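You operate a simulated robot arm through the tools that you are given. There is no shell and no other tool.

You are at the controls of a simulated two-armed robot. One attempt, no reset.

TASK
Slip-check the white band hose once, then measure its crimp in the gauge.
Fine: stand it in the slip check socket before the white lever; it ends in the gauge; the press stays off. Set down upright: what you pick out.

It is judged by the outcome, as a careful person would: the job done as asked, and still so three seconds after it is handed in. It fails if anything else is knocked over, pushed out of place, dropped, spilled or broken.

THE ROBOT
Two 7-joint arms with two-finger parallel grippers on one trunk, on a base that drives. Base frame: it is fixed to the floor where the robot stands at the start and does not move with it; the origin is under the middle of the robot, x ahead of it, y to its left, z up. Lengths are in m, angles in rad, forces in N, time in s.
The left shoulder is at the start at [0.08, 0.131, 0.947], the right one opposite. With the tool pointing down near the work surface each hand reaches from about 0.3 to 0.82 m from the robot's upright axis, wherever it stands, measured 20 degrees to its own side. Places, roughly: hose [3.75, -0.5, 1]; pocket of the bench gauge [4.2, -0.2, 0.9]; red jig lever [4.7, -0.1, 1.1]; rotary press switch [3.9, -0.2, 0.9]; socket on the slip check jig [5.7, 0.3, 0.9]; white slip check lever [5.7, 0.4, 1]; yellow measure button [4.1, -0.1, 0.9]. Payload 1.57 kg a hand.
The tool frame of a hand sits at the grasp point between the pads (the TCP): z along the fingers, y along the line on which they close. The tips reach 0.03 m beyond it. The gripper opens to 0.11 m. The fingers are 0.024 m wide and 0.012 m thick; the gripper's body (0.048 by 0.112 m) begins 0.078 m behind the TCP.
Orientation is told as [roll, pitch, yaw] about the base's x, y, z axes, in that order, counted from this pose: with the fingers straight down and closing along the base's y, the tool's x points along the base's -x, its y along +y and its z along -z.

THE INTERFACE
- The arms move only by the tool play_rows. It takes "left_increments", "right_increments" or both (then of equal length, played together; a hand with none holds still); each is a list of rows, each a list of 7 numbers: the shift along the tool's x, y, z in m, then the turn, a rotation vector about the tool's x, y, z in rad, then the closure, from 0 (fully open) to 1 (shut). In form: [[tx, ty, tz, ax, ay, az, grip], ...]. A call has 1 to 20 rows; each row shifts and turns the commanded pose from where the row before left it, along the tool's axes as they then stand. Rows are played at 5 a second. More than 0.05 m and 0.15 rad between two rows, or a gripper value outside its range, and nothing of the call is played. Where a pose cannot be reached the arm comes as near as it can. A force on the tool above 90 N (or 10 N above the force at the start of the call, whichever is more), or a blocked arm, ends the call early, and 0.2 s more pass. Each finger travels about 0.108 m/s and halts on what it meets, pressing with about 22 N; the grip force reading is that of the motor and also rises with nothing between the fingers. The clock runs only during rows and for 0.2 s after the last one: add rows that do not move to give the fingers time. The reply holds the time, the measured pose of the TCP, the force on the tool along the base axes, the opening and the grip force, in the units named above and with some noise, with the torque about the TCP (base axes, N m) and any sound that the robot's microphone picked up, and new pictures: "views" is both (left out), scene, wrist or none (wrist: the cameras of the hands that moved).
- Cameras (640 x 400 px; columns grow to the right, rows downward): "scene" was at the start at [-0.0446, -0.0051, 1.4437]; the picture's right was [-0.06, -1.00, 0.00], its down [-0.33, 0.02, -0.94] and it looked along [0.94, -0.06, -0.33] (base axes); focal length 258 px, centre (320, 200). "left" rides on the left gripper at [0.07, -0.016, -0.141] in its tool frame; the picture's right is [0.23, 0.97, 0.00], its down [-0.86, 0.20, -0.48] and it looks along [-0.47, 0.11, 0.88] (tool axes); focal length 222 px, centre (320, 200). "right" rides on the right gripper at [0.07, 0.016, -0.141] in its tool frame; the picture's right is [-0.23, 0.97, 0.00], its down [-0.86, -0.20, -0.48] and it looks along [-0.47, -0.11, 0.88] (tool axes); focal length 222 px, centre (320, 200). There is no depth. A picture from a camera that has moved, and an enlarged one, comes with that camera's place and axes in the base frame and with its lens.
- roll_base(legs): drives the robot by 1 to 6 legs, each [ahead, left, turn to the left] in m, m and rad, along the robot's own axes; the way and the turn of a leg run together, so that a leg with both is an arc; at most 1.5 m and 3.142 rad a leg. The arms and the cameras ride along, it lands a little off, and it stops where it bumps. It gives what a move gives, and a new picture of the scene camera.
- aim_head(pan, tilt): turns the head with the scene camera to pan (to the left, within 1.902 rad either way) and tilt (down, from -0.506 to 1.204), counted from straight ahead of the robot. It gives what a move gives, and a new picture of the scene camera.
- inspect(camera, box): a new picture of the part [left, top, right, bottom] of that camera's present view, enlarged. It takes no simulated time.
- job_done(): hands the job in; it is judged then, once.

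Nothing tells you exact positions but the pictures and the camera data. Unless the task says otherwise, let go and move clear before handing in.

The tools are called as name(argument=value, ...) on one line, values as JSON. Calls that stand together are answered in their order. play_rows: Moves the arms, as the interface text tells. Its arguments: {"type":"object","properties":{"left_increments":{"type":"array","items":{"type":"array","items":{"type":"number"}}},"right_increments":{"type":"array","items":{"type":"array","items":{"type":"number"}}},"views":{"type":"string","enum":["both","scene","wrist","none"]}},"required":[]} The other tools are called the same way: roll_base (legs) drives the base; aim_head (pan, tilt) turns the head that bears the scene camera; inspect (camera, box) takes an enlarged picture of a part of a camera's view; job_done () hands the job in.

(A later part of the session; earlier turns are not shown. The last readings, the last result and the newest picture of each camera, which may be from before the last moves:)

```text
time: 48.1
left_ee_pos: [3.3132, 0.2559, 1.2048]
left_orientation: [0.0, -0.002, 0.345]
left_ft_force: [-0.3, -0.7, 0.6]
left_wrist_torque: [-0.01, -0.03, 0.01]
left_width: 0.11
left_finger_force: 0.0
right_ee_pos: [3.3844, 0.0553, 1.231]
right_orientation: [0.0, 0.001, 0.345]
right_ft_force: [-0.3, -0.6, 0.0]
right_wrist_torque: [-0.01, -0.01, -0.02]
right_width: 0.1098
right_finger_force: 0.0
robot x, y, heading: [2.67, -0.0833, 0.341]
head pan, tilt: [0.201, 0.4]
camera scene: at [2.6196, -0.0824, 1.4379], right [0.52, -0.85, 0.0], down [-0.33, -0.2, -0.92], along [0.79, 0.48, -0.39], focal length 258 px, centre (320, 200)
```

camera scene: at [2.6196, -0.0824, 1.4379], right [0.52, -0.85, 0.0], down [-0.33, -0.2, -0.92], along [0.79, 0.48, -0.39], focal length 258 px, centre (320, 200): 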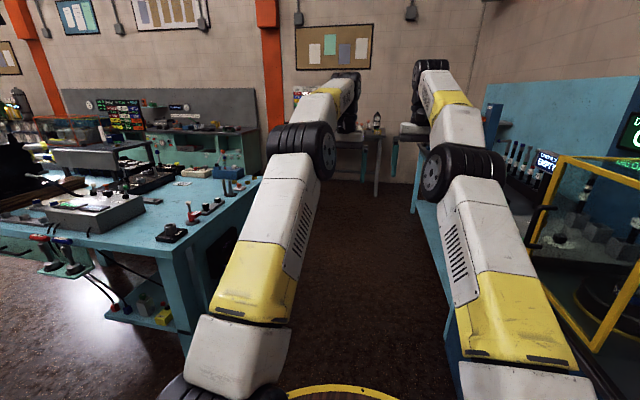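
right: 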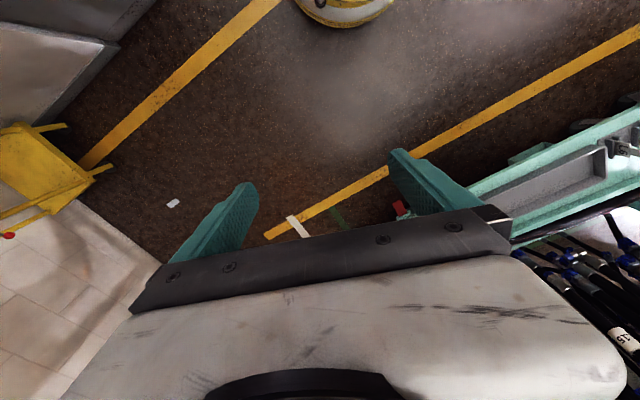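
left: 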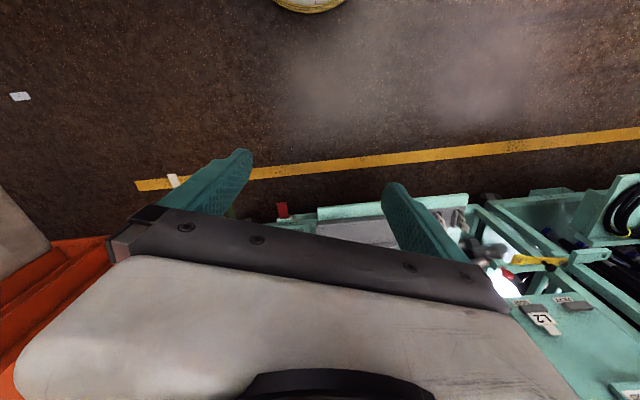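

The bench holds the crimp press under a yellow guard, then the gauge and a row of hoses beyond it. The lane is wide here, so I'll draw the hands back and up, then drive on and turn right to face the bench.

play_rows(left_increments=[[0.035, 0.016, -0.02, 0, 0, 0, 0], [0.035, 0.016, -0.02, 0, 0, 0, 0], [0.035, 0.016, -0.02, 0, 0, 0, 0], [0.035, 0.016, -0.02, 0, 0, 0, 0], [0.035, 0.016, -0.02, 0, 0, 0, 0], [0.035, 0.016, -0.02, 0, 0, 0, 0], [0, 0, 0, 0, 0, 0, 0]], right_increments=[[0.035, -0.018, -0.018, 0, 0, 0, 0], [0.035, -0.018, -0.018, 0, 0, 0, 0], [0.035, -0.018, -0.018, 0, 0, 0, 0], [0.035, -0.018, -0.018, 0, 0, 0, 0], [0.035, -0.018, -0.018, 0, 0, 0, 0], [0.035, -0.018, -0.018, 0, 0, 0, 0], [0, 0, 0, 0, 0, 0, 0]], views="none")

roll_base(legs=[[0.85, 0.2, 0], [0, 0, -1.4]])

aim_head(pan=0, tilt=0.5)

aim_head(pan=0.5, tilt=0.4)

```text
time: 49.7
left_ee_pos: [3.0844, 0.2761, 1.323]
left_orientation: [0.0, 0.0, 0.344]
left_ft_force: [-0.5, 0.3, -0.2]
left_wrist_torque: [-0.02, -0.02, 0.0]
left_width: 0.1101
left_finger_force: 0.1
right_ee_pos: [3.2215, -0.1167, 1.3369]
right_orientation: [0.001, 0.001, 0.346]
right_ft_force: [-0.1, 0.1, 0.5]
right_wrist_torque: [-0.01, -0.02, 0.0]
right_width: 0.1101
right_finger_force: 0.1
robot x, y, heading: [2.6713, -0.083, 0.342]
head pan, tilt: [0.201, 0.4]
```

```text
time: 57.7
left_ee_pos: [3.8301, 0.053, 1.3235]
left_orientation: [0.001, 0.0, -1.036]
left_ft_force: [-0.4, 0.8, -0.3]
left_wrist_torque: [-0.01, 0.02, 0.0]
left_width: 0.1098
left_finger_force: 0.1
right_ee_pos: [3.4714, -0.154, 1.3358]
right_orientation: [0.001, 0.001, -1.033]
right_ft_force: [0.6, 0.4, 0.2]
right_wrist_torque: [0.0, 0.0, 0.02]
right_width: 0.1101
right_finger_force: 0.1
robot x, y, heading: [3.3963, 0.3928, -1.038]
head pan, tilt: [0.201, 0.4]
camera scene: at [3.3917, 0.4454, 1.4379], right [-0.74, -0.67, 0.0], down [-0.26, 0.29, -0.92], along [0.62, -0.68, -0.39], focal length 258 px, centre (320, 200)
```

scene: 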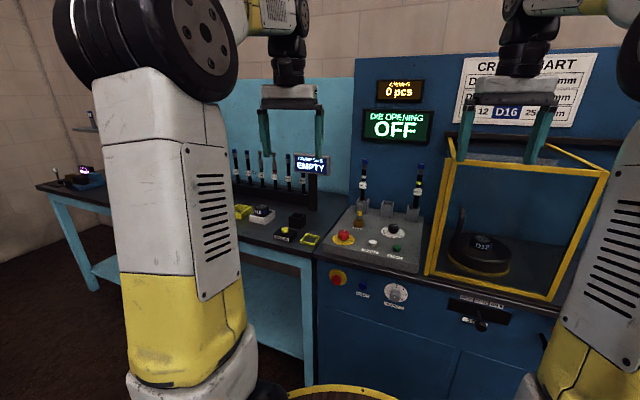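

```text
time: 58.4
left_ee_pos: [3.8304, 0.0532, 1.3244]
left_orientation: [0.0, 0.0, -1.033]
left_ft_force: [0.0, 0.5, 0.6]
left_wrist_torque: [0.01, 0.03, 0.03]
left_width: 0.1098
left_finger_force: 0.0
right_ee_pos: [3.4701, -0.1546, 1.3366]
right_orientation: [-0.001, 0.0, -1.035]
right_ft_force: [-0.1, -0.1, 0.5]
right_wrist_torque: [-0.01, 0.02, 0.04]
right_width: 0.1102
right_finger_force: 0.0
robot x, y, heading: [3.397, 0.3921, -1.035]
head pan, tilt: [0.0, 0.499]
camera scene: at [3.3759, 0.4358, 1.4288], right [-0.86, -0.51, 0.0], down [-0.24, 0.41, -0.88], along [0.45, -0.75, -0.48], focal length 258 px, centre (320, 200)
```

scene: 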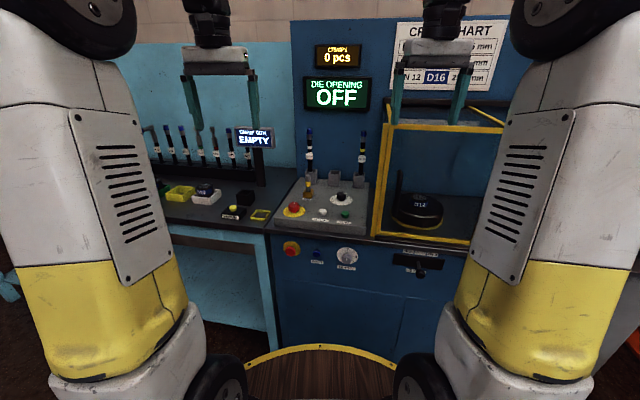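

```text
time: 59.3
left_ee_pos: [3.8317, 0.0536, 1.3248]
left_orientation: [0.001, 0.0, -1.035]
left_ft_force: [0.1, 0.6, 0.4]
left_wrist_torque: [0.0, 0.02, 0.02]
left_width: 0.1099
left_finger_force: 0.1
right_ee_pos: [3.4695, -0.1553, 1.3358]
right_orientation: [0.002, 0.0, -1.035]
right_ft_force: [-0.3, -0.1, -0.2]
right_wrist_torque: [-0.01, -0.02, 0.0]
right_width: 0.1102
right_finger_force: 0.0
robot x, y, heading: [3.3996, 0.3933, -1.03]
head pan, tilt: [0.499, 0.4]
camera scene: at [3.4091, 0.4666, 1.4379], right [-0.51, -0.86, 0.0], down [-0.33, 0.2, -0.92], along [0.79, -0.47, -0.39], focal length 258 px, centre (320, 200)
```

scene: 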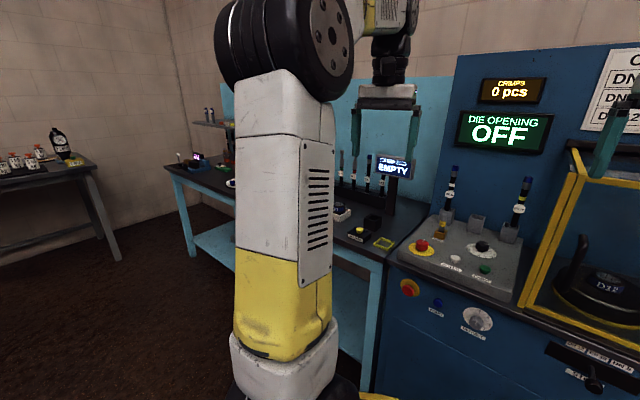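

Now I face the bench: two short hoses stand in holders behind the press panel, more in a row on the next bench, and a gauge with an "EMPTY" display. Zooming in to tell the bands apart.

inspect(camera="scene", box=[380, 150, 560, 270])

inspect(camera="scene", box=[320, 140, 440, 260])

aim_head(pan=0.15, tilt=0.4)

inspect(camera="scene", box=[190, 120, 430, 270])

```text
3.33 times, centred on (470, 210) of scene
camera zoom: at [3.4091, 0.4666, 1.4379], right [-0.51, -0.86, 0.0], down [-0.33, 0.2, -0.92], along [0.79, -0.47, -0.39], focal length 860 px, centre (-180, 167)
```

zoom: 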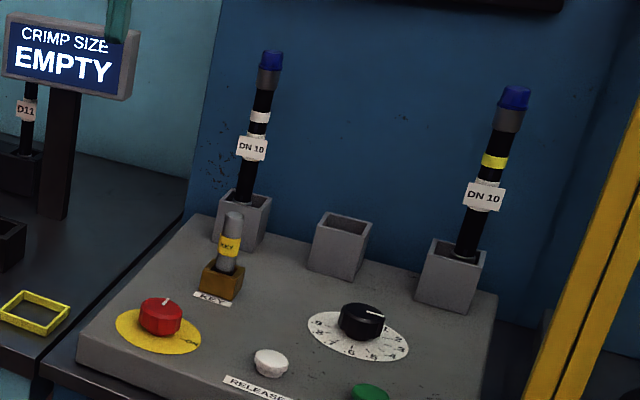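

```text
3.33 times, centred on (380, 200) of scene
camera zoom: at [3.4091, 0.4666, 1.4379], right [-0.51, -0.86, 0.0], down [-0.33, 0.2, -0.92], along [0.79, -0.47, -0.39], focal length 860 px, centre (120, 200)
```

zoom: 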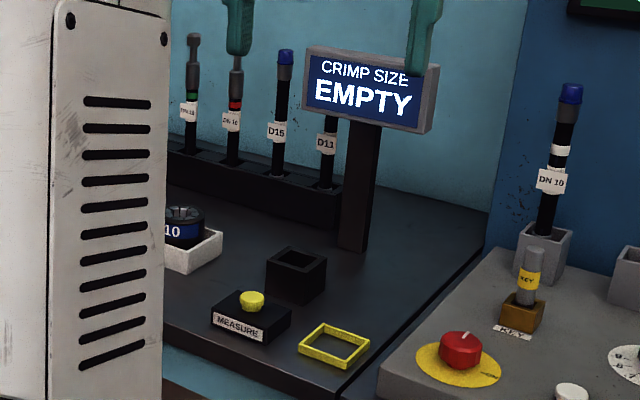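

```text
time: 60.2
left_ee_pos: [3.8311, 0.0525, 1.3238]
left_orientation: [0.001, 0.0, -1.036]
left_ft_force: [-0.3, -0.1, 0.0]
left_wrist_torque: [0.0, 0.0, 0.0]
left_width: 0.11
left_finger_force: 0.1
right_ee_pos: [3.4704, -0.155, 1.336]
right_orientation: [0.0, 0.0, -1.033]
right_ft_force: [0.0, 0.4, -1.3]
right_wrist_torque: [0.01, 0.0, -0.01]
right_width: 0.1101
right_finger_force: 0.1
robot x, y, heading: [3.3991, 0.3954, -1.036]
head pan, tilt: [0.15, 0.4]
camera scene: at [3.3882, 0.4423, 1.4379], right [-0.77, -0.63, 0.0], down [-0.25, 0.3, -0.92], along [0.58, -0.71, -0.39], focal length 258 px, centre (320, 200)
```

scene: 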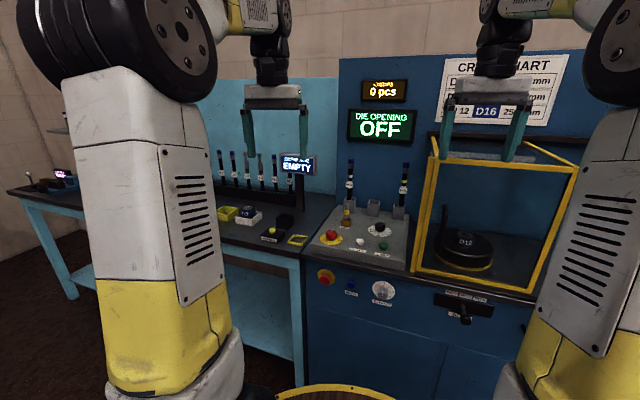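

```text
2.67 times, centred on (310, 195) of scene
camera zoom: at [3.3882, 0.4423, 1.4379], right [-0.77, -0.63, 0.0], down [-0.25, 0.3, -0.92], along [0.58, -0.71, -0.39], focal length 688 px, centre (347, 213)
```

zoom: 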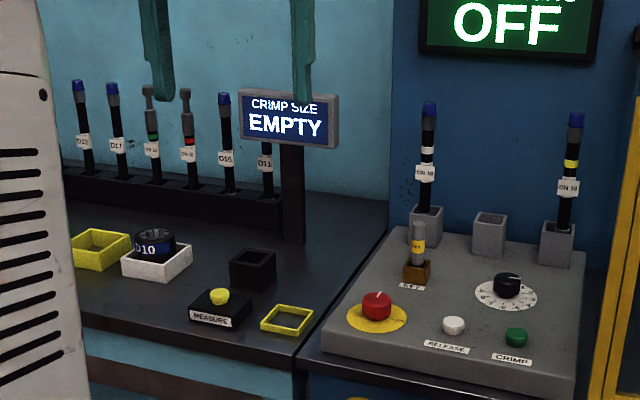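

The left holder behind the panel holds the hose with a white band, and the right holder the yellow-band hose. I'll zoom hard on both, and on the row of hoses, to be sure.

inspect(camera="scene", box=[330, 145, 420, 215])

inspect(camera="scene", box=[210, 145, 310, 215])

inspect(camera="left", box=[0, 0, 640, 400])

inspect(camera="right", box=[0, 0, 640, 400])

```text
5.71 times, centred on (375, 180) of scene
camera zoom: at [3.3882, 0.4423, 1.4379], right [-0.77, -0.63, 0.0], down [-0.25, 0.3, -0.92], along [0.58, -0.71, -0.39], focal length 1474 px, centre (6, 314)
```

zoom: 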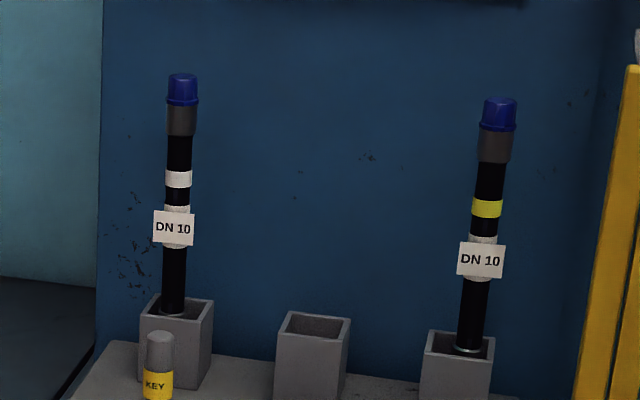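

```text
5.71 times, centred on (260, 180) of scene
camera zoom: at [3.3882, 0.4423, 1.4379], right [-0.77, -0.63, 0.0], down [-0.25, 0.3, -0.92], along [0.58, -0.71, -0.39], focal length 1474 px, centre (663, 314)
```

zoom: 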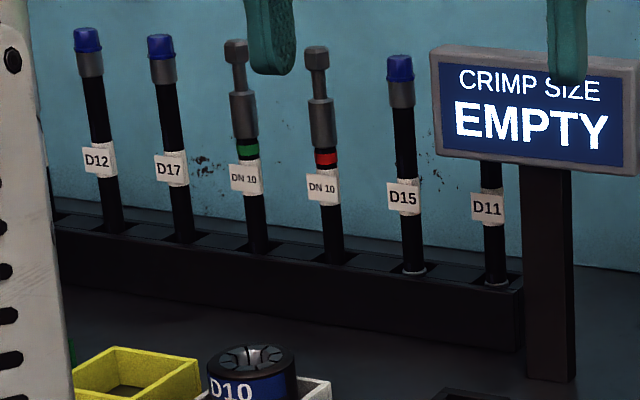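

```text
1.00 times, centred on (320, 200) of left (not enlarged: the box is as wide or as high as the picture)
camera zoom: at [3.7808, 0.1045, 1.4666], right [0.72, 0.69, 0.0], down [0.61, -0.63, 0.48], along [0.33, -0.35, -0.88], focal length 222 px, centre (320, 200)
```

zoom: 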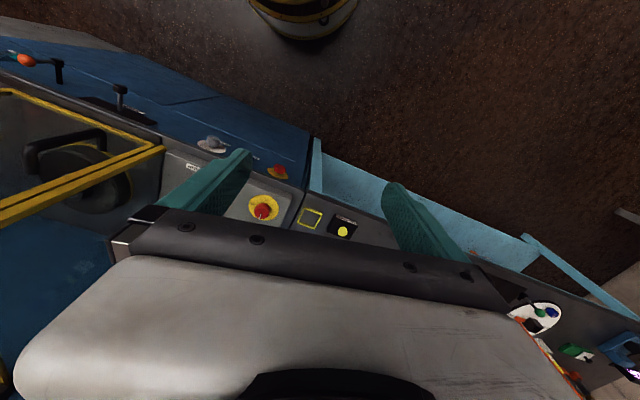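

```text
1.00 times, centred on (320, 200) of right (not enlarged: the box is as wide or as high as the picture)
camera zoom: at [3.45, -0.0852, 1.4771], right [0.95, 0.3, 0.0], down [0.26, -0.84, 0.48], along [0.14, -0.46, -0.88], focal length 222 px, centre (320, 200)
```

zoom: 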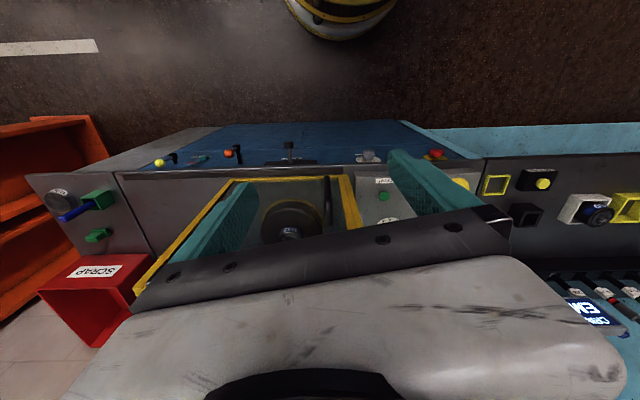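

The white-band hose is the left one, at about (3.94, -0.44), its top near z 1.17. I'll square up to the bench and move in a bit to measure it better.

roll_base(legs=[[0, 0, -0.185], [0.15, 0, 0]])

aim_head(pan=0, tilt=0.6)

inspect(camera="scene", box=[180, 60, 420, 210])

inspect(camera="left", box=[0, 0, 640, 400])

inspect(camera="right", box=[0, 0, 640, 400])

```text
time: 62.3
left_ee_pos: [3.8132, -0.1626, 1.3237]
left_orientation: [0.001, 0.001, -1.22]
left_ft_force: [-0.6, 0.7, -0.3]
left_wrist_torque: [-0.02, 0.0, 0.01]
left_width: 0.1099
left_finger_force: 0.1
right_ee_pos: [3.4198, -0.3013, 1.3373]
right_orientation: [0.001, 0.001, -1.219]
right_ft_force: [0.0, 0.5, 1.3]
right_wrist_torque: [-0.02, -0.04, -0.02]
right_width: 0.11
right_finger_force: 0.2
robot x, y, heading: [3.4518, 0.2517, -1.22]
head pan, tilt: [0.15, 0.4]
camera scene: at [3.4492, 0.302, 1.4379], right [-0.88, -0.48, 0.0], down [-0.19, 0.34, -0.92], along [0.44, -0.81, -0.39], focal length 258 px, centre (320, 200)
```

scene: 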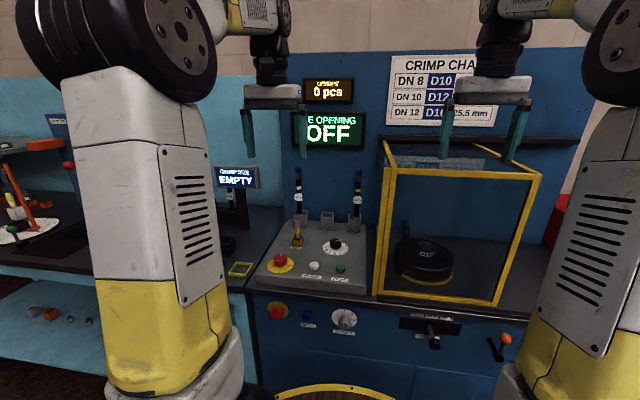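

```text
time: 63.0
left_ee_pos: [3.8124, -0.1633, 1.3252]
left_orientation: [-0.002, 0.0, -1.221]
left_ft_force: [0.4, 0.5, 0.5]
left_wrist_torque: [-0.05, -0.03, 0.01]
left_width: 0.1099
left_finger_force: 0.1
right_ee_pos: [3.4211, -0.3012, 1.3369]
right_orientation: [-0.001, -0.001, -1.219]
right_ft_force: [0.5, -0.1, 0.0]
right_wrist_torque: [0.0, -0.02, 0.04]
right_width: 0.1102
right_finger_force: 0.1
robot x, y, heading: [3.4521, 0.2502, -1.221]
head pan, tilt: [0.0, 0.6]
camera scene: at [3.4352, 0.3001, 1.4197], right [-0.94, -0.34, 0.0], down [-0.19, 0.53, -0.83], along [0.28, -0.77, -0.56], focal length 258 px, centre (320, 200)
```

scene: 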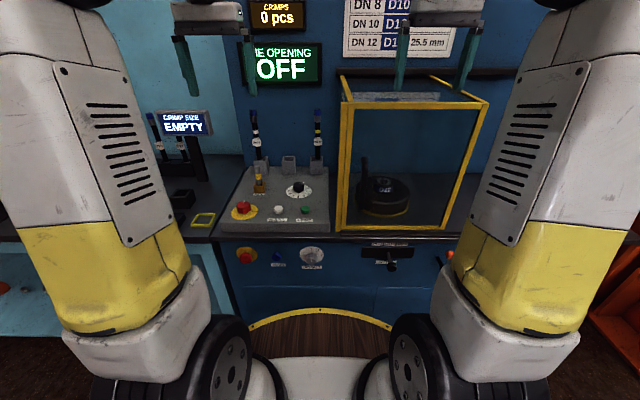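

```text
2.67 times, centred on (300, 135) of scene
camera zoom: at [3.4352, 0.3001, 1.4197], right [-0.94, -0.34, 0.0], down [-0.19, 0.53, -0.83], along [0.28, -0.77, -0.56], focal length 688 px, centre (373, 373)
```

zoom: 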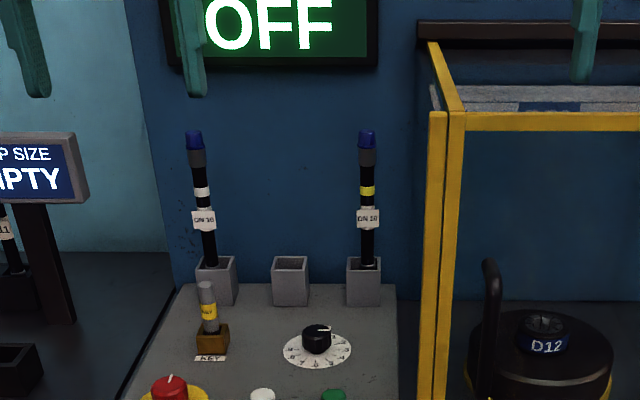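

```text
1.00 times, centred on (320, 200) of left (not enlarged: the box is as wide or as high as the picture)
camera zoom: at [3.7736, -0.1025, 1.4666], right [0.84, 0.55, 0.0], down [0.48, -0.73, 0.48], along [0.26, -0.4, -0.88], focal length 222 px, centre (320, 200)
```

zoom: 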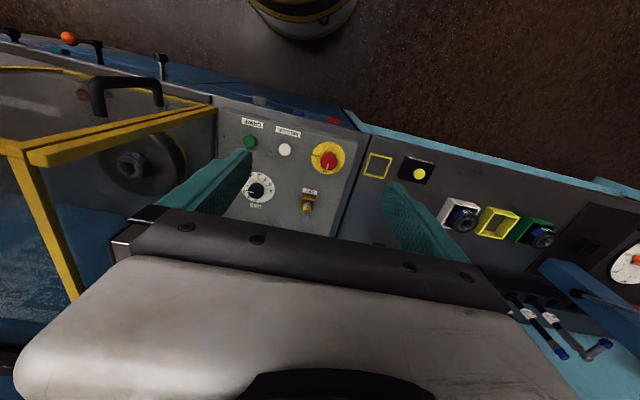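

```text
1.00 times, centred on (320, 200) of right (not enlarged: the box is as wide or as high as the picture)
camera zoom: at [3.4134, -0.2283, 1.4771], right [0.99, 0.12, 0.0], down [0.11, -0.87, 0.48], along [0.06, -0.48, -0.88], focal length 222 px, centre (320, 200)
```

zoom: 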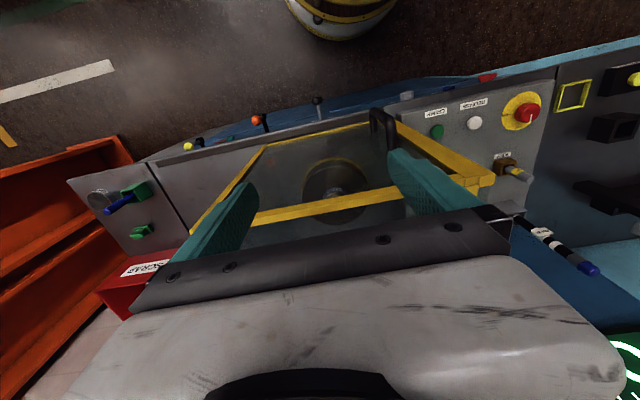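

The hose stands at about (3.97, -0.485), top z 1.165, close in front of the blue panel and its display, so I'll approach with the left hand tilted 45° from the front. First I tilt the left hand and pull the right hand up and back, clear of the press guard.

play_rows(left_increments=[[-0.017, 0, 0, 0, -0.13, 0, 0], [-0.0169, 0, 0.0022, 0, -0.13, 0, 0], [-0.0164, 0, 0.0044, 0, -0.13, 0, 0], [-0.0157, 0, 0.0065, 0, -0.13, 0, 0], [-0.0148, 0, 0.0084, 0, -0.13, 0, 0], [-0.0135, 0, 0.0103, 0, -0.13, 0, 0], [0, 0, 0, 0, 0, 0, 0]], right_increments=[[0.014, 0, -0.012, 0, 0, 0, 0], [0.014, 0, -0.012, 0, 0, 0, 0], [0.014, 0, -0.012, 0, 0, 0, 0], [0.014, 0, -0.012, 0, 0, 0, 0], [0.014, 0, -0.012, 0, 0, 0, 0], [0.014, 0, -0.012, 0, 0, 0, 0], [0, 0, 0, 0, 0, 0, 0]])

```text
time: 64.6
left_ee_pos: [3.8486, -0.2577, 1.3233]
left_orientation: [-0.001, -0.781, -1.221]
left_ft_force: [0.1, -0.3, -1.2]
left_wrist_torque: [0.04, 0.0, -0.02]
left_width: 0.1098
left_finger_force: 0.1
right_ee_pos: [3.3927, -0.2217, 1.409]
right_orientation: [0.0, 0.0, -1.218]
right_ft_force: [0.1, -0.5, -0.7]
right_wrist_torque: [0.05, 0.01, -0.01]
right_width: 0.11
right_finger_force: 0.0
robot x, y, heading: [3.453, 0.251, -1.222]
head pan, tilt: [0.0, 0.6]
camera scene: at [3.4351, 0.3001, 1.4196], right [-0.94, -0.34, 0.0], down [-0.19, 0.53, -0.82], along [0.28, -0.77, -0.57], focal length 258 px, centre (320, 200)
camera right: at [3.3852, -0.1496, 1.5501], right [0.99, 0.12, 0.0], down [0.11, -0.87, 0.48], along [0.06, -0.47, -0.88], focal length 222 px, centre (320, 200)
camera left: at [3.7813, -0.1239, 1.3756], right [0.86, 0.49, -0.16], down [0.28, -0.18, 0.94], along [0.43, -0.85, -0.29], focal length 222 px, centre (320, 200)
```

scene: 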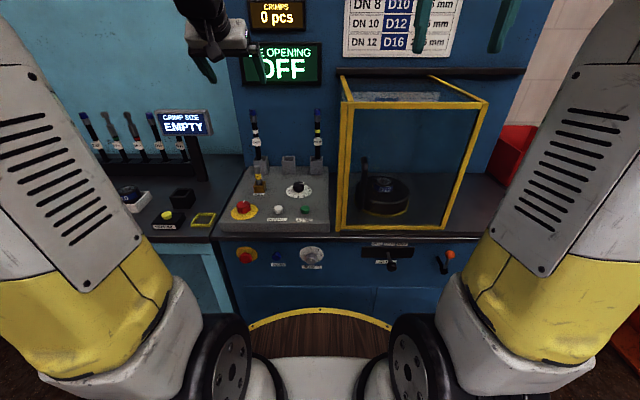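
right: 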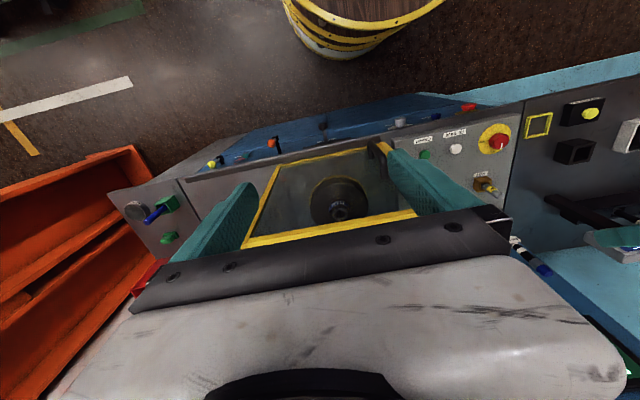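
left: 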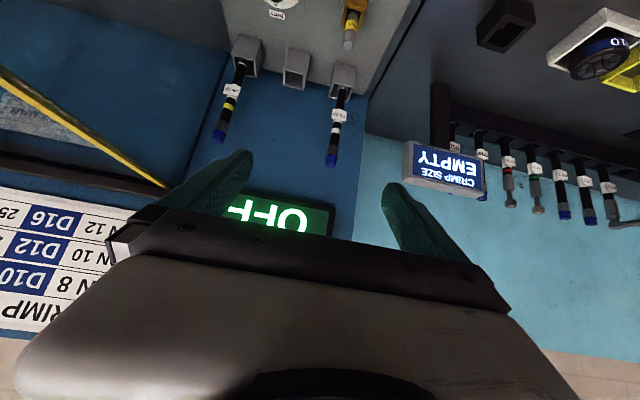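

The triangulated hose position is consistent: 0.86 m ahead, 0.233 m left, top at z 1.168. I'll edge the base slightly forward and left so the left hand reaches it comfortably.

roll_base(legs=[[0.06, 0.06, 0]])

inspect(camera="left", box=[200, 40, 440, 190])

inspect(camera="scene", box=[160, 60, 400, 210])

```text
time: 65.7
left_ee_pos: [3.9216, -0.2938, 1.3228]
left_orientation: [-0.001, -0.78, -1.222]
left_ft_force: [0.3, -0.2, 0.3]
left_wrist_torque: [0.01, -0.02, 0.0]
left_width: 0.1101
left_finger_force: 0.0
right_ee_pos: [3.4675, -0.2584, 1.4093]
right_orientation: [-0.002, 0.001, -1.222]
right_ft_force: [-0.1, 0.2, -0.3]
right_wrist_torque: [-0.03, -0.05, -0.01]
right_width: 0.1101
right_finger_force: 0.0
robot x, y, heading: [3.5248, 0.2133, -1.226]
head pan, tilt: [0.0, 0.6]
camera scene: at [3.5107, 0.2636, 1.4196], right [-0.94, -0.34, 0.0], down [-0.19, 0.53, -0.83], along [0.28, -0.78, -0.56], focal length 258 px, centre (320, 200)
```

scene: 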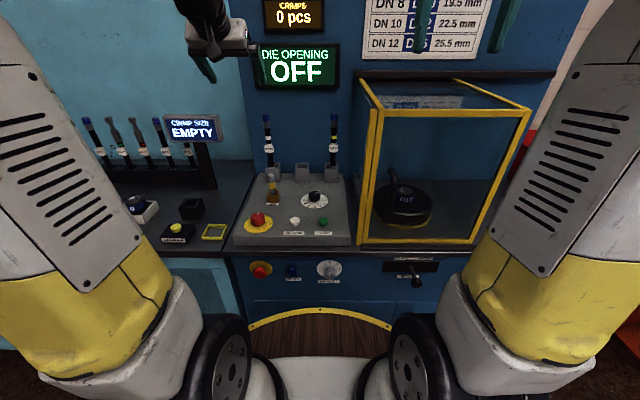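

```text
2.67 times, centred on (320, 115) of left
camera zoom: at [3.8562, -0.161, 1.3759], right [0.86, 0.49, -0.16], down [0.28, -0.19, 0.94], along [0.43, -0.85, -0.3], focal length 592 px, centre (320, 427)
```

zoom: 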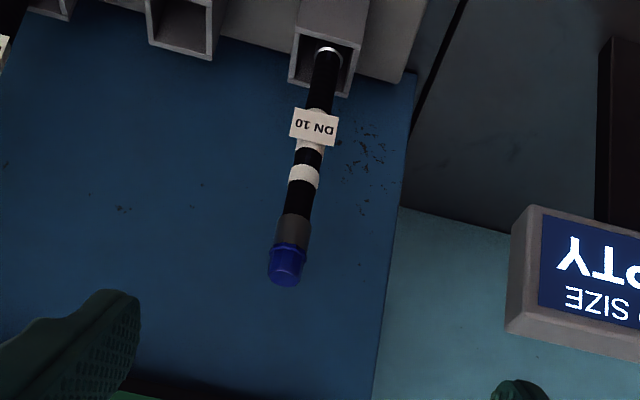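

```text
2.67 times, centred on (280, 135) of scene
camera zoom: at [3.5107, 0.2636, 1.4196], right [-0.94, -0.34, 0.0], down [-0.19, 0.53, -0.83], along [0.28, -0.78, -0.56], focal length 688 px, centre (427, 373)
```

zoom: 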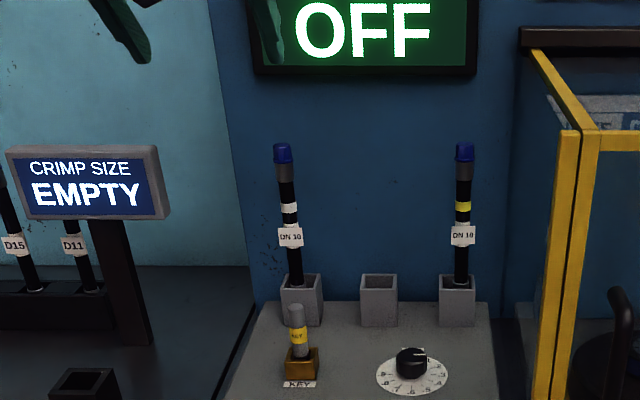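

The hose is 0.80 m ahead and 0.183 m left of the robot now, centred well. I'll move the left hand in along its slanted finger axis, stopping short to check.

play_rows(left_increments=[[0.0033, -0.0024, 0.0406, 0, 0, 0, 0], [0.0033, -0.0024, 0.0406, 0, 0, 0, 0], [0.0033, -0.0024, 0.0406, 0, 0, 0, 0], [0.0033, -0.0024, 0.0406, 0, 0, 0, 0], [0.0033, -0.0024, 0.0406, 0, 0, 0, 0], [0, 0, 0, 0, 0, 0, 0]])

inspect(camera="scene", box=[180, 60, 380, 210])

```text
time: 67.1
left_ee_pos: [3.9572, -0.4243, 1.1677]
left_orientation: [0.0, -0.779, -1.221]
left_ft_force: [0.3, 0.1, 0.0]
left_wrist_torque: [0.02, -0.02, 0.02]
left_width: 0.11
left_finger_force: 0.0
right_ee_pos: [3.4681, -0.2584, 1.4098]
right_orientation: [0.001, -0.001, -1.222]
right_ft_force: [-0.7, 0.6, -0.4]
right_wrist_torque: [-0.03, -0.01, -0.01]
right_width: 0.1098
right_finger_force: 0.1
robot x, y, heading: [3.5273, 0.2178, -1.219]
head pan, tilt: [0.0, 0.6]
camera scene: at [3.5109, 0.2634, 1.4196], right [-0.94, -0.34, 0.0], down [-0.19, 0.53, -0.82], along [0.28, -0.78, -0.57], focal length 258 px, centre (320, 200)
camera left: at [3.8906, -0.2906, 1.2199], right [0.86, 0.49, -0.16], down [0.28, -0.19, 0.94], along [0.43, -0.85, -0.3], focal length 222 px, centre (320, 200)
```

scene: 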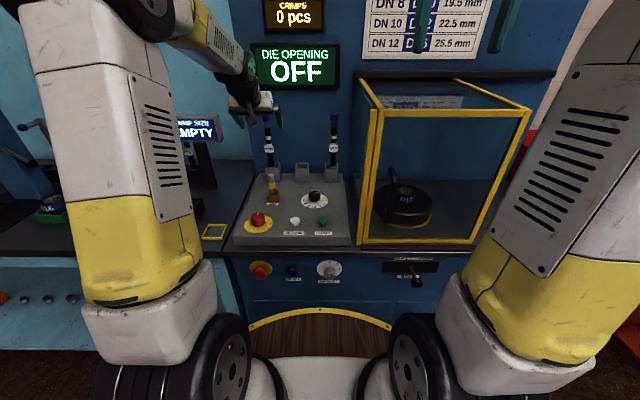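
left: 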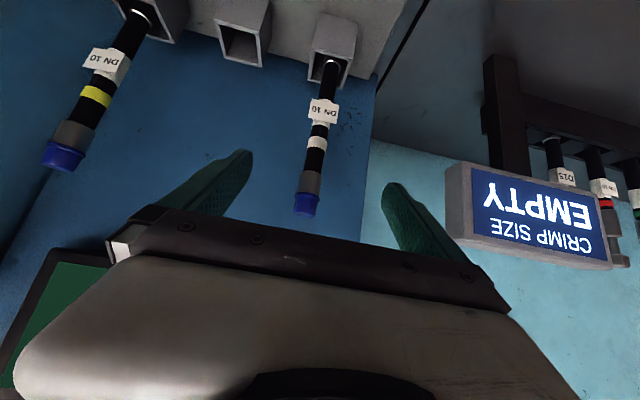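

```text
2.67 times, centred on (280, 135) of scene
camera zoom: at [3.5109, 0.2634, 1.4196], right [-0.94, -0.34, 0.0], down [-0.19, 0.53, -0.82], along [0.28, -0.78, -0.57], focal length 688 px, centre (427, 373)
```

zoom: 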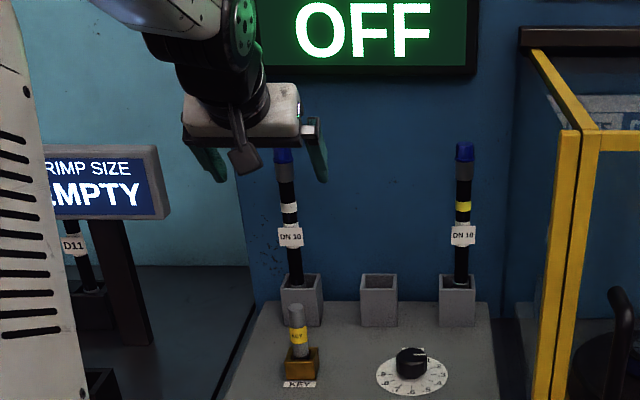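

The hose is nearly centred between the fingers. Now the last 8 cm in, then a look before closing.

play_rows(left_increments=[[0.0044, -0.0038, 0.04, 0, 0, 0, 0], [0.0044, -0.0038, 0.04, 0, 0, 0, 0], [0, 0, 0, 0, 0, 0, 0], [0, 0, 0, 0, 0, 0, 0]])

inspect(camera="scene", box=[200, 60, 360, 190])

```text
time: 68.1
left_ee_pos: [3.9692, -0.4722, 1.1028]
left_orientation: [-0.002, -0.781, -1.221]
left_ft_force: [0.1, 0.1, 0.2]
left_wrist_torque: [-0.01, -0.01, 0.01]
left_width: 0.1099
left_finger_force: 0.1
right_ee_pos: [3.4678, -0.26, 1.4095]
right_orientation: [-0.001, 0.0, -1.222]
right_ft_force: [1.0, -0.6, -0.5]
right_wrist_torque: [-0.03, 0.03, 0.03]
right_width: 0.1101
right_finger_force: 0.1
robot x, y, heading: [3.5318, 0.2149, -1.217]
head pan, tilt: [0.0, 0.6]
camera scene: at [3.5109, 0.2633, 1.4196], right [-0.94, -0.34, 0.0], down [-0.19, 0.53, -0.82], along [0.28, -0.78, -0.57], focal length 258 px, centre (320, 200)
camera left: at [3.9017, -0.3382, 1.1547], right [0.86, 0.49, -0.16], down [0.28, -0.19, 0.94], along [0.43, -0.85, -0.3], focal length 222 px, centre (320, 200)
```

scene: 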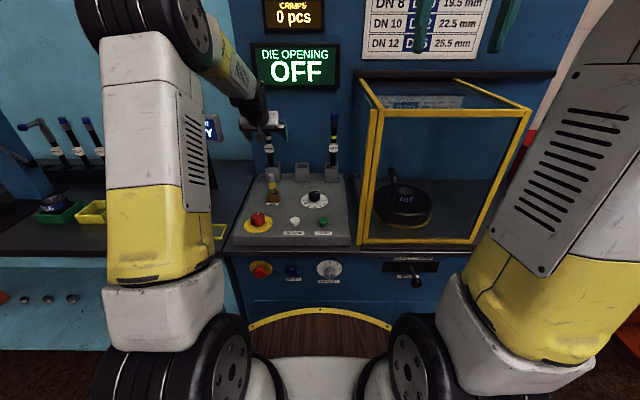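
left: 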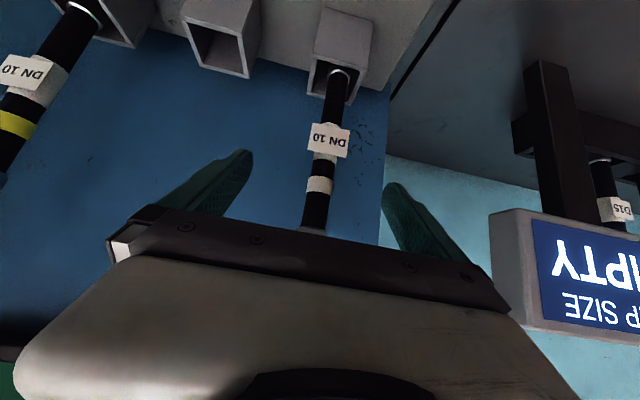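

```text
3.08 times, centred on (280, 125) of scene
camera zoom: at [3.5109, 0.2633, 1.4196], right [-0.94, -0.34, 0.0], down [-0.19, 0.53, -0.82], along [0.28, -0.78, -0.57], focal length 794 px, centre (443, 431)
```

zoom: 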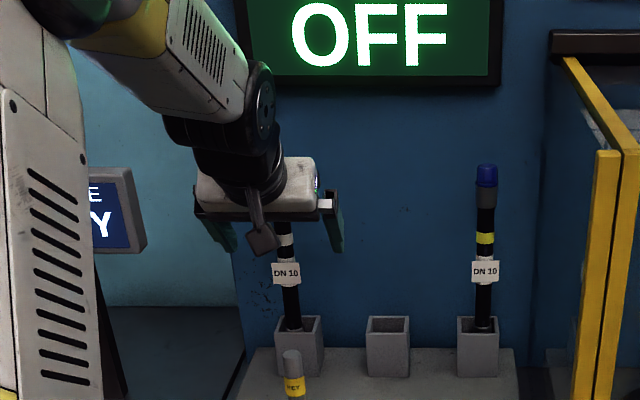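

The hose runs centrally between the pads just below the ferrule. Closing the left gripper now.

play_rows(left_increments=[[0, 0, 0, 0, 0, 0, 0.5], [0, 0, 0, 0, 0, 0, 0.8], [0, 0, 0, 0, 0, 0, 1], [0, 0, 0, 0, 0, 0, 1], [0, 0, 0, 0, 0, 0, 1], [0, 0, 0, 0, 0, 0, 1]])

```text
time: 69.5
left_ee_pos: [3.9684, -0.4733, 1.1019]
left_orientation: [-0.001, -0.781, -1.223]
left_ft_force: [1.2, 0.6, -0.3]
left_wrist_torque: [0.12, -0.27, 0.1]
left_width: 0.0181
left_finger_force: 21.4
right_ee_pos: [3.4687, -0.259, 1.4096]
right_orientation: [0.002, 0.0, -1.224]
right_ft_force: [-0.2, 0.4, 0.9]
right_wrist_torque: [0.02, 0.02, -0.01]
right_width: 0.11
right_finger_force: 0.0
robot x, y, heading: [3.5244, 0.2138, -1.218]
head pan, tilt: [0.0, 0.6]
camera scene: at [3.5109, 0.2634, 1.4196], right [-0.94, -0.34, 0.0], down [-0.19, 0.53, -0.82], along [0.28, -0.78, -0.57], focal length 258 px, centre (320, 200)
camera left: at [3.9016, -0.338, 1.1548], right [0.86, 0.49, -0.16], down [0.28, -0.19, 0.94], along [0.43, -0.85, -0.3], focal length 222 px, centre (320, 200)
```

scene: 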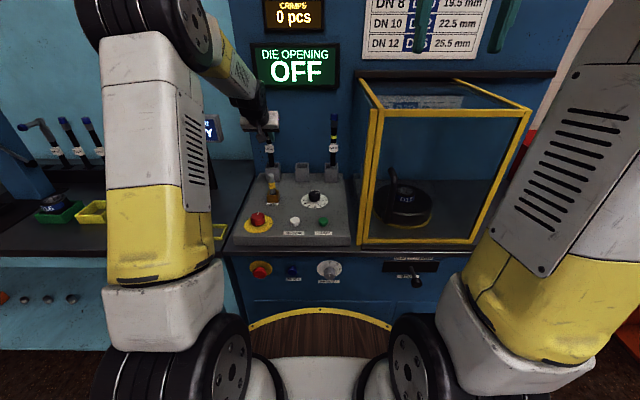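
left: 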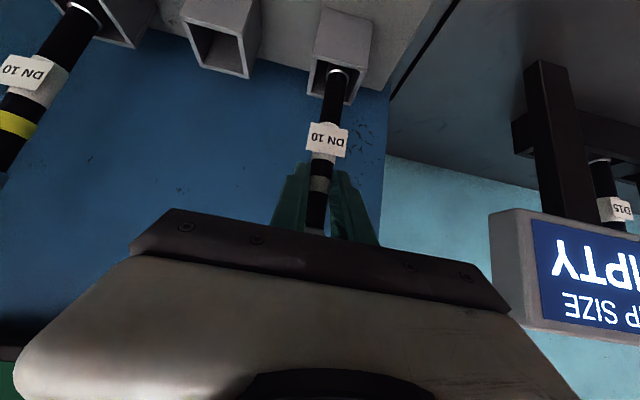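

Gripped (18 mm). Lifting straight up 6.5 cm, then checking that the bottom clears the holder.

play_rows(left_increments=[[-0.0095, 0, -0.0096, 0, 0, 0, 1], [-0.0095, 0, -0.0096, 0, 0, 0, 1], [-0.0095, 0, -0.0096, 0, 0, 0, 1], [-0.0095, 0, -0.0096, 0, 0, 0, 1], [-0.0077, 0, -0.0078, 0, 0, 0, 1], [0, 0, 0, 0, 0, 0, 1]])

inspect(camera="scene", box=[200, 60, 360, 190])

```text
time: 70.9
left_ee_pos: [3.9663, -0.4732, 1.1699]
left_orientation: [-0.001, -0.78, -1.222]
left_ft_force: [0.5, 0.3, -3.4]
left_wrist_torque: [0.13, -0.2, 0.08]
left_width: 0.0179
left_finger_force: 22.5
right_ee_pos: [3.4685, -0.2598, 1.4081]
right_orientation: [0.0, 0.0, -1.22]
right_ft_force: [0.0, -0.2, 0.6]
right_wrist_torque: [0.01, 0.02, -0.01]
right_width: 0.1099
right_finger_force: 0.1
robot x, y, heading: [3.524, 0.2143, -1.219]
head pan, tilt: [0.0, 0.6]
camera scene: at [3.511, 0.2633, 1.4196], right [-0.94, -0.34, 0.0], down [-0.19, 0.53, -0.82], along [0.28, -0.78, -0.57], focal length 258 px, centre (320, 200)
camera left: at [3.8997, -0.3383, 1.2225], right [0.86, 0.49, -0.16], down [0.28, -0.19, 0.94], along [0.43, -0.85, -0.3], focal length 222 px, centre (320, 200)
```

scene: 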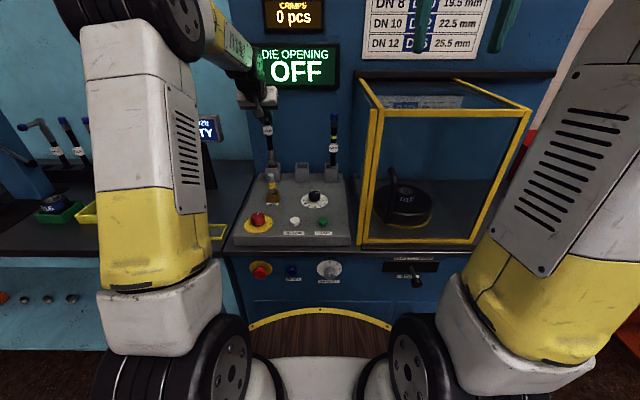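
left: 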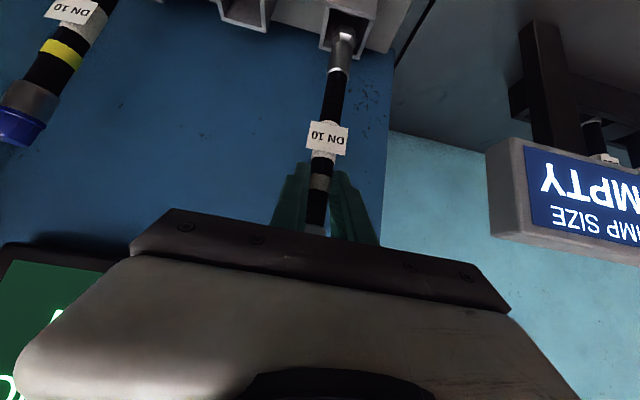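

```text
3.08 times, centred on (280, 125) of scene
camera zoom: at [3.511, 0.2633, 1.4196], right [-0.94, -0.34, 0.0], down [-0.19, 0.53, -0.82], along [0.28, -0.78, -0.57], focal length 794 px, centre (443, 431)
```

zoom: 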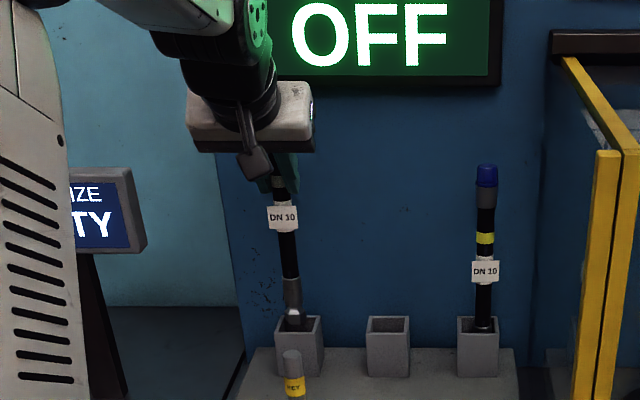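

The lower fitting is still partly in the holder. Let me zoom in on it from the wrist and scene cameras before lifting further, since the display is close above.

inspect(camera="left", box=[280, 0, 400, 75])

inspect(camera="scene", box=[245, 80, 325, 190])

inspect(camera="right", box=[400, 150, 640, 300])

```text
5.33 times, centred on (340, 38) of left
camera zoom: at [3.8997, -0.3383, 1.2225], right [0.86, 0.49, -0.16], down [0.28, -0.19, 0.94], along [0.43, -0.85, -0.3], focal length 1185 px, centre (213, 1067)
```

zoom: 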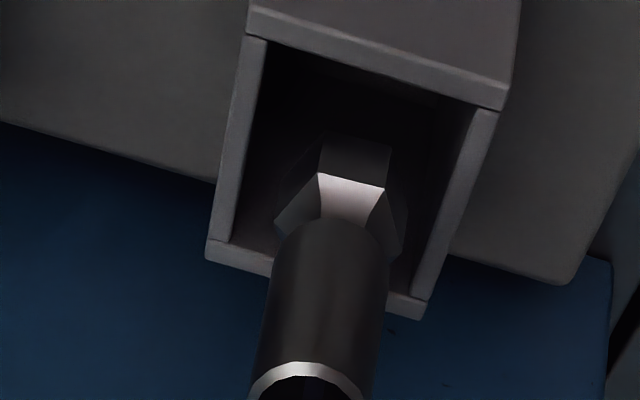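

```text
3.64 times, centred on (285, 135) of scene
camera zoom: at [3.511, 0.2633, 1.4196], right [-0.94, -0.34, 0.0], down [-0.19, 0.53, -0.82], along [0.28, -0.78, -0.57], focal length 938 px, centre (447, 436)
```

zoom: 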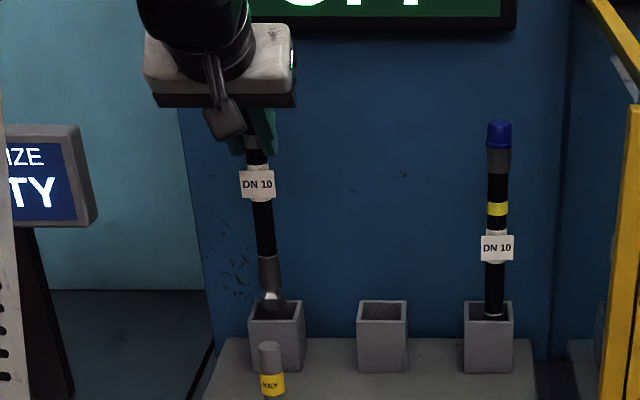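

```text
2.67 times, centred on (520, 225) of right
camera zoom: at [3.4604, -0.1865, 1.5499], right [0.99, 0.12, 0.0], down [0.11, -0.87, 0.48], along [0.06, -0.48, -0.88], focal length 592 px, centre (-213, 133)
```

zoom: 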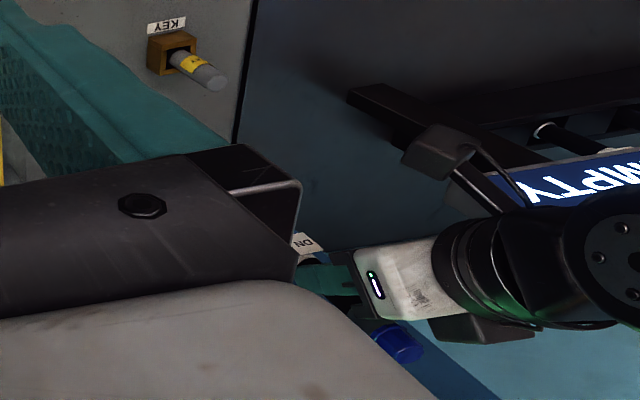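

The hex nut end is right at the rim, with free room around it. I'll lift another 4 cm while leaning the hose top slightly toward me, to stay clear of the display.

play_rows(left_increments=[[-0.0035, 0, -0.0106, 0, -0.03, 0, 1], [-0.0035, 0, -0.0106, 0, -0.03, 0, 1], [-0.0035, 0, -0.0106, 0, -0.03, 0, 1], [-0.0035, 0, -0.0106, 0, -0.03, 0, 1], [0, 0, 0, 0, 0, 0, 1]])

inspect(camera="left", box=[280, 0, 400, 75])

inspect(camera="scene", box=[245, 80, 325, 190])

```text
time: 72.1
left_ee_pos: [3.9583, -0.4519, 1.2098]
left_orientation: [0.001, -0.901, -1.223]
left_ft_force: [-0.2, 0.5, -2.5]
left_wrist_torque: [0.14, -0.23, 0.12]
left_width: 0.0181
left_finger_force: 21.7
right_ee_pos: [3.4688, -0.2584, 1.4081]
right_orientation: [0.0, 0.0, -1.221]
right_ft_force: [-0.7, 0.5, 0.5]
right_wrist_torque: [-0.03, -0.01, -0.01]
right_width: 0.1101
right_finger_force: 0.0
robot x, y, heading: [3.5276, 0.2167, -1.217]
head pan, tilt: [0.0, 0.6]
camera scene: at [3.511, 0.2633, 1.4196], right [-0.94, -0.34, 0.0], down [-0.19, 0.53, -0.82], along [0.28, -0.78, -0.57], focal length 258 px, centre (320, 200)
camera left: at [3.8912, -0.3129, 1.2432], right [0.87, 0.47, -0.18], down [0.24, -0.08, 0.97], along [0.44, -0.88, -0.18], focal length 222 px, centre (320, 200)
```

scene: 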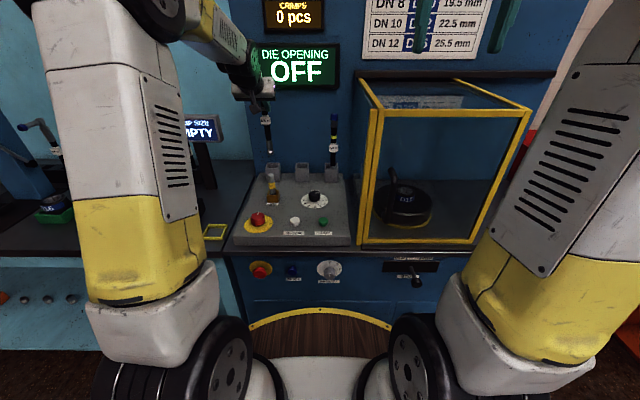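
left: 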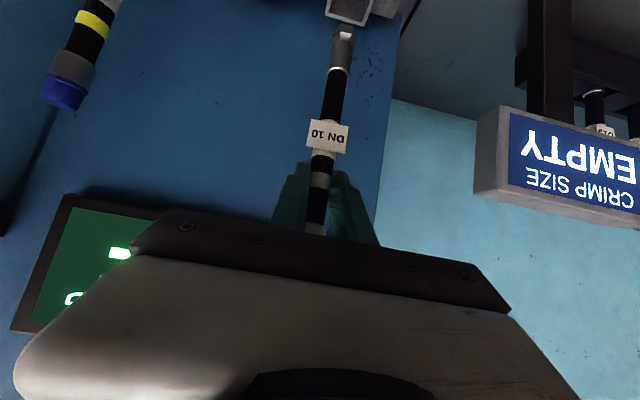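

```text
5.33 times, centred on (340, 38) of left
camera zoom: at [3.8912, -0.3129, 1.2432], right [0.87, 0.47, -0.18], down [0.24, -0.08, 0.97], along [0.44, -0.88, -0.18], focal length 1185 px, centre (213, 1067)
```

zoom: 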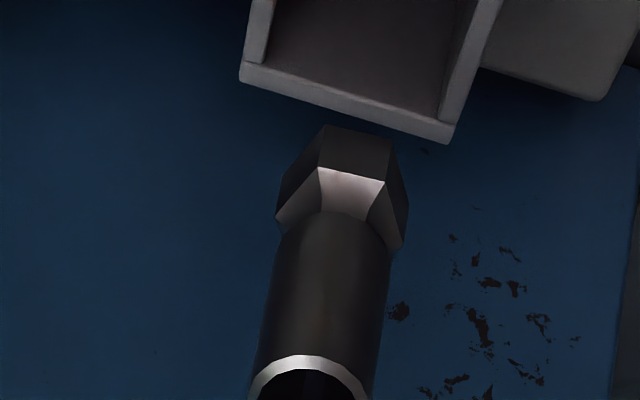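

```text
3.64 times, centred on (285, 135) of scene
camera zoom: at [3.511, 0.2633, 1.4196], right [-0.94, -0.34, 0.0], down [-0.19, 0.53, -0.82], along [0.28, -0.78, -0.57], focal length 938 px, centre (447, 436)
```

zoom: 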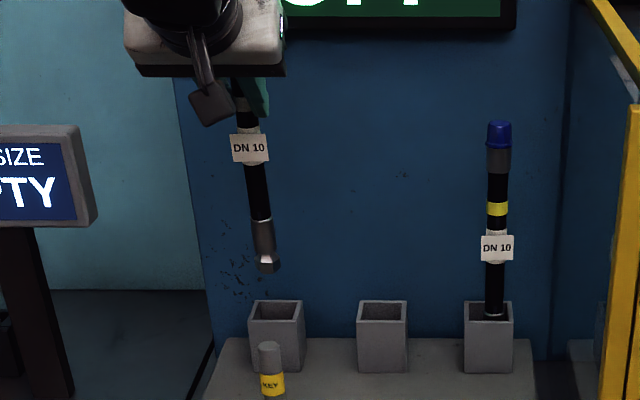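

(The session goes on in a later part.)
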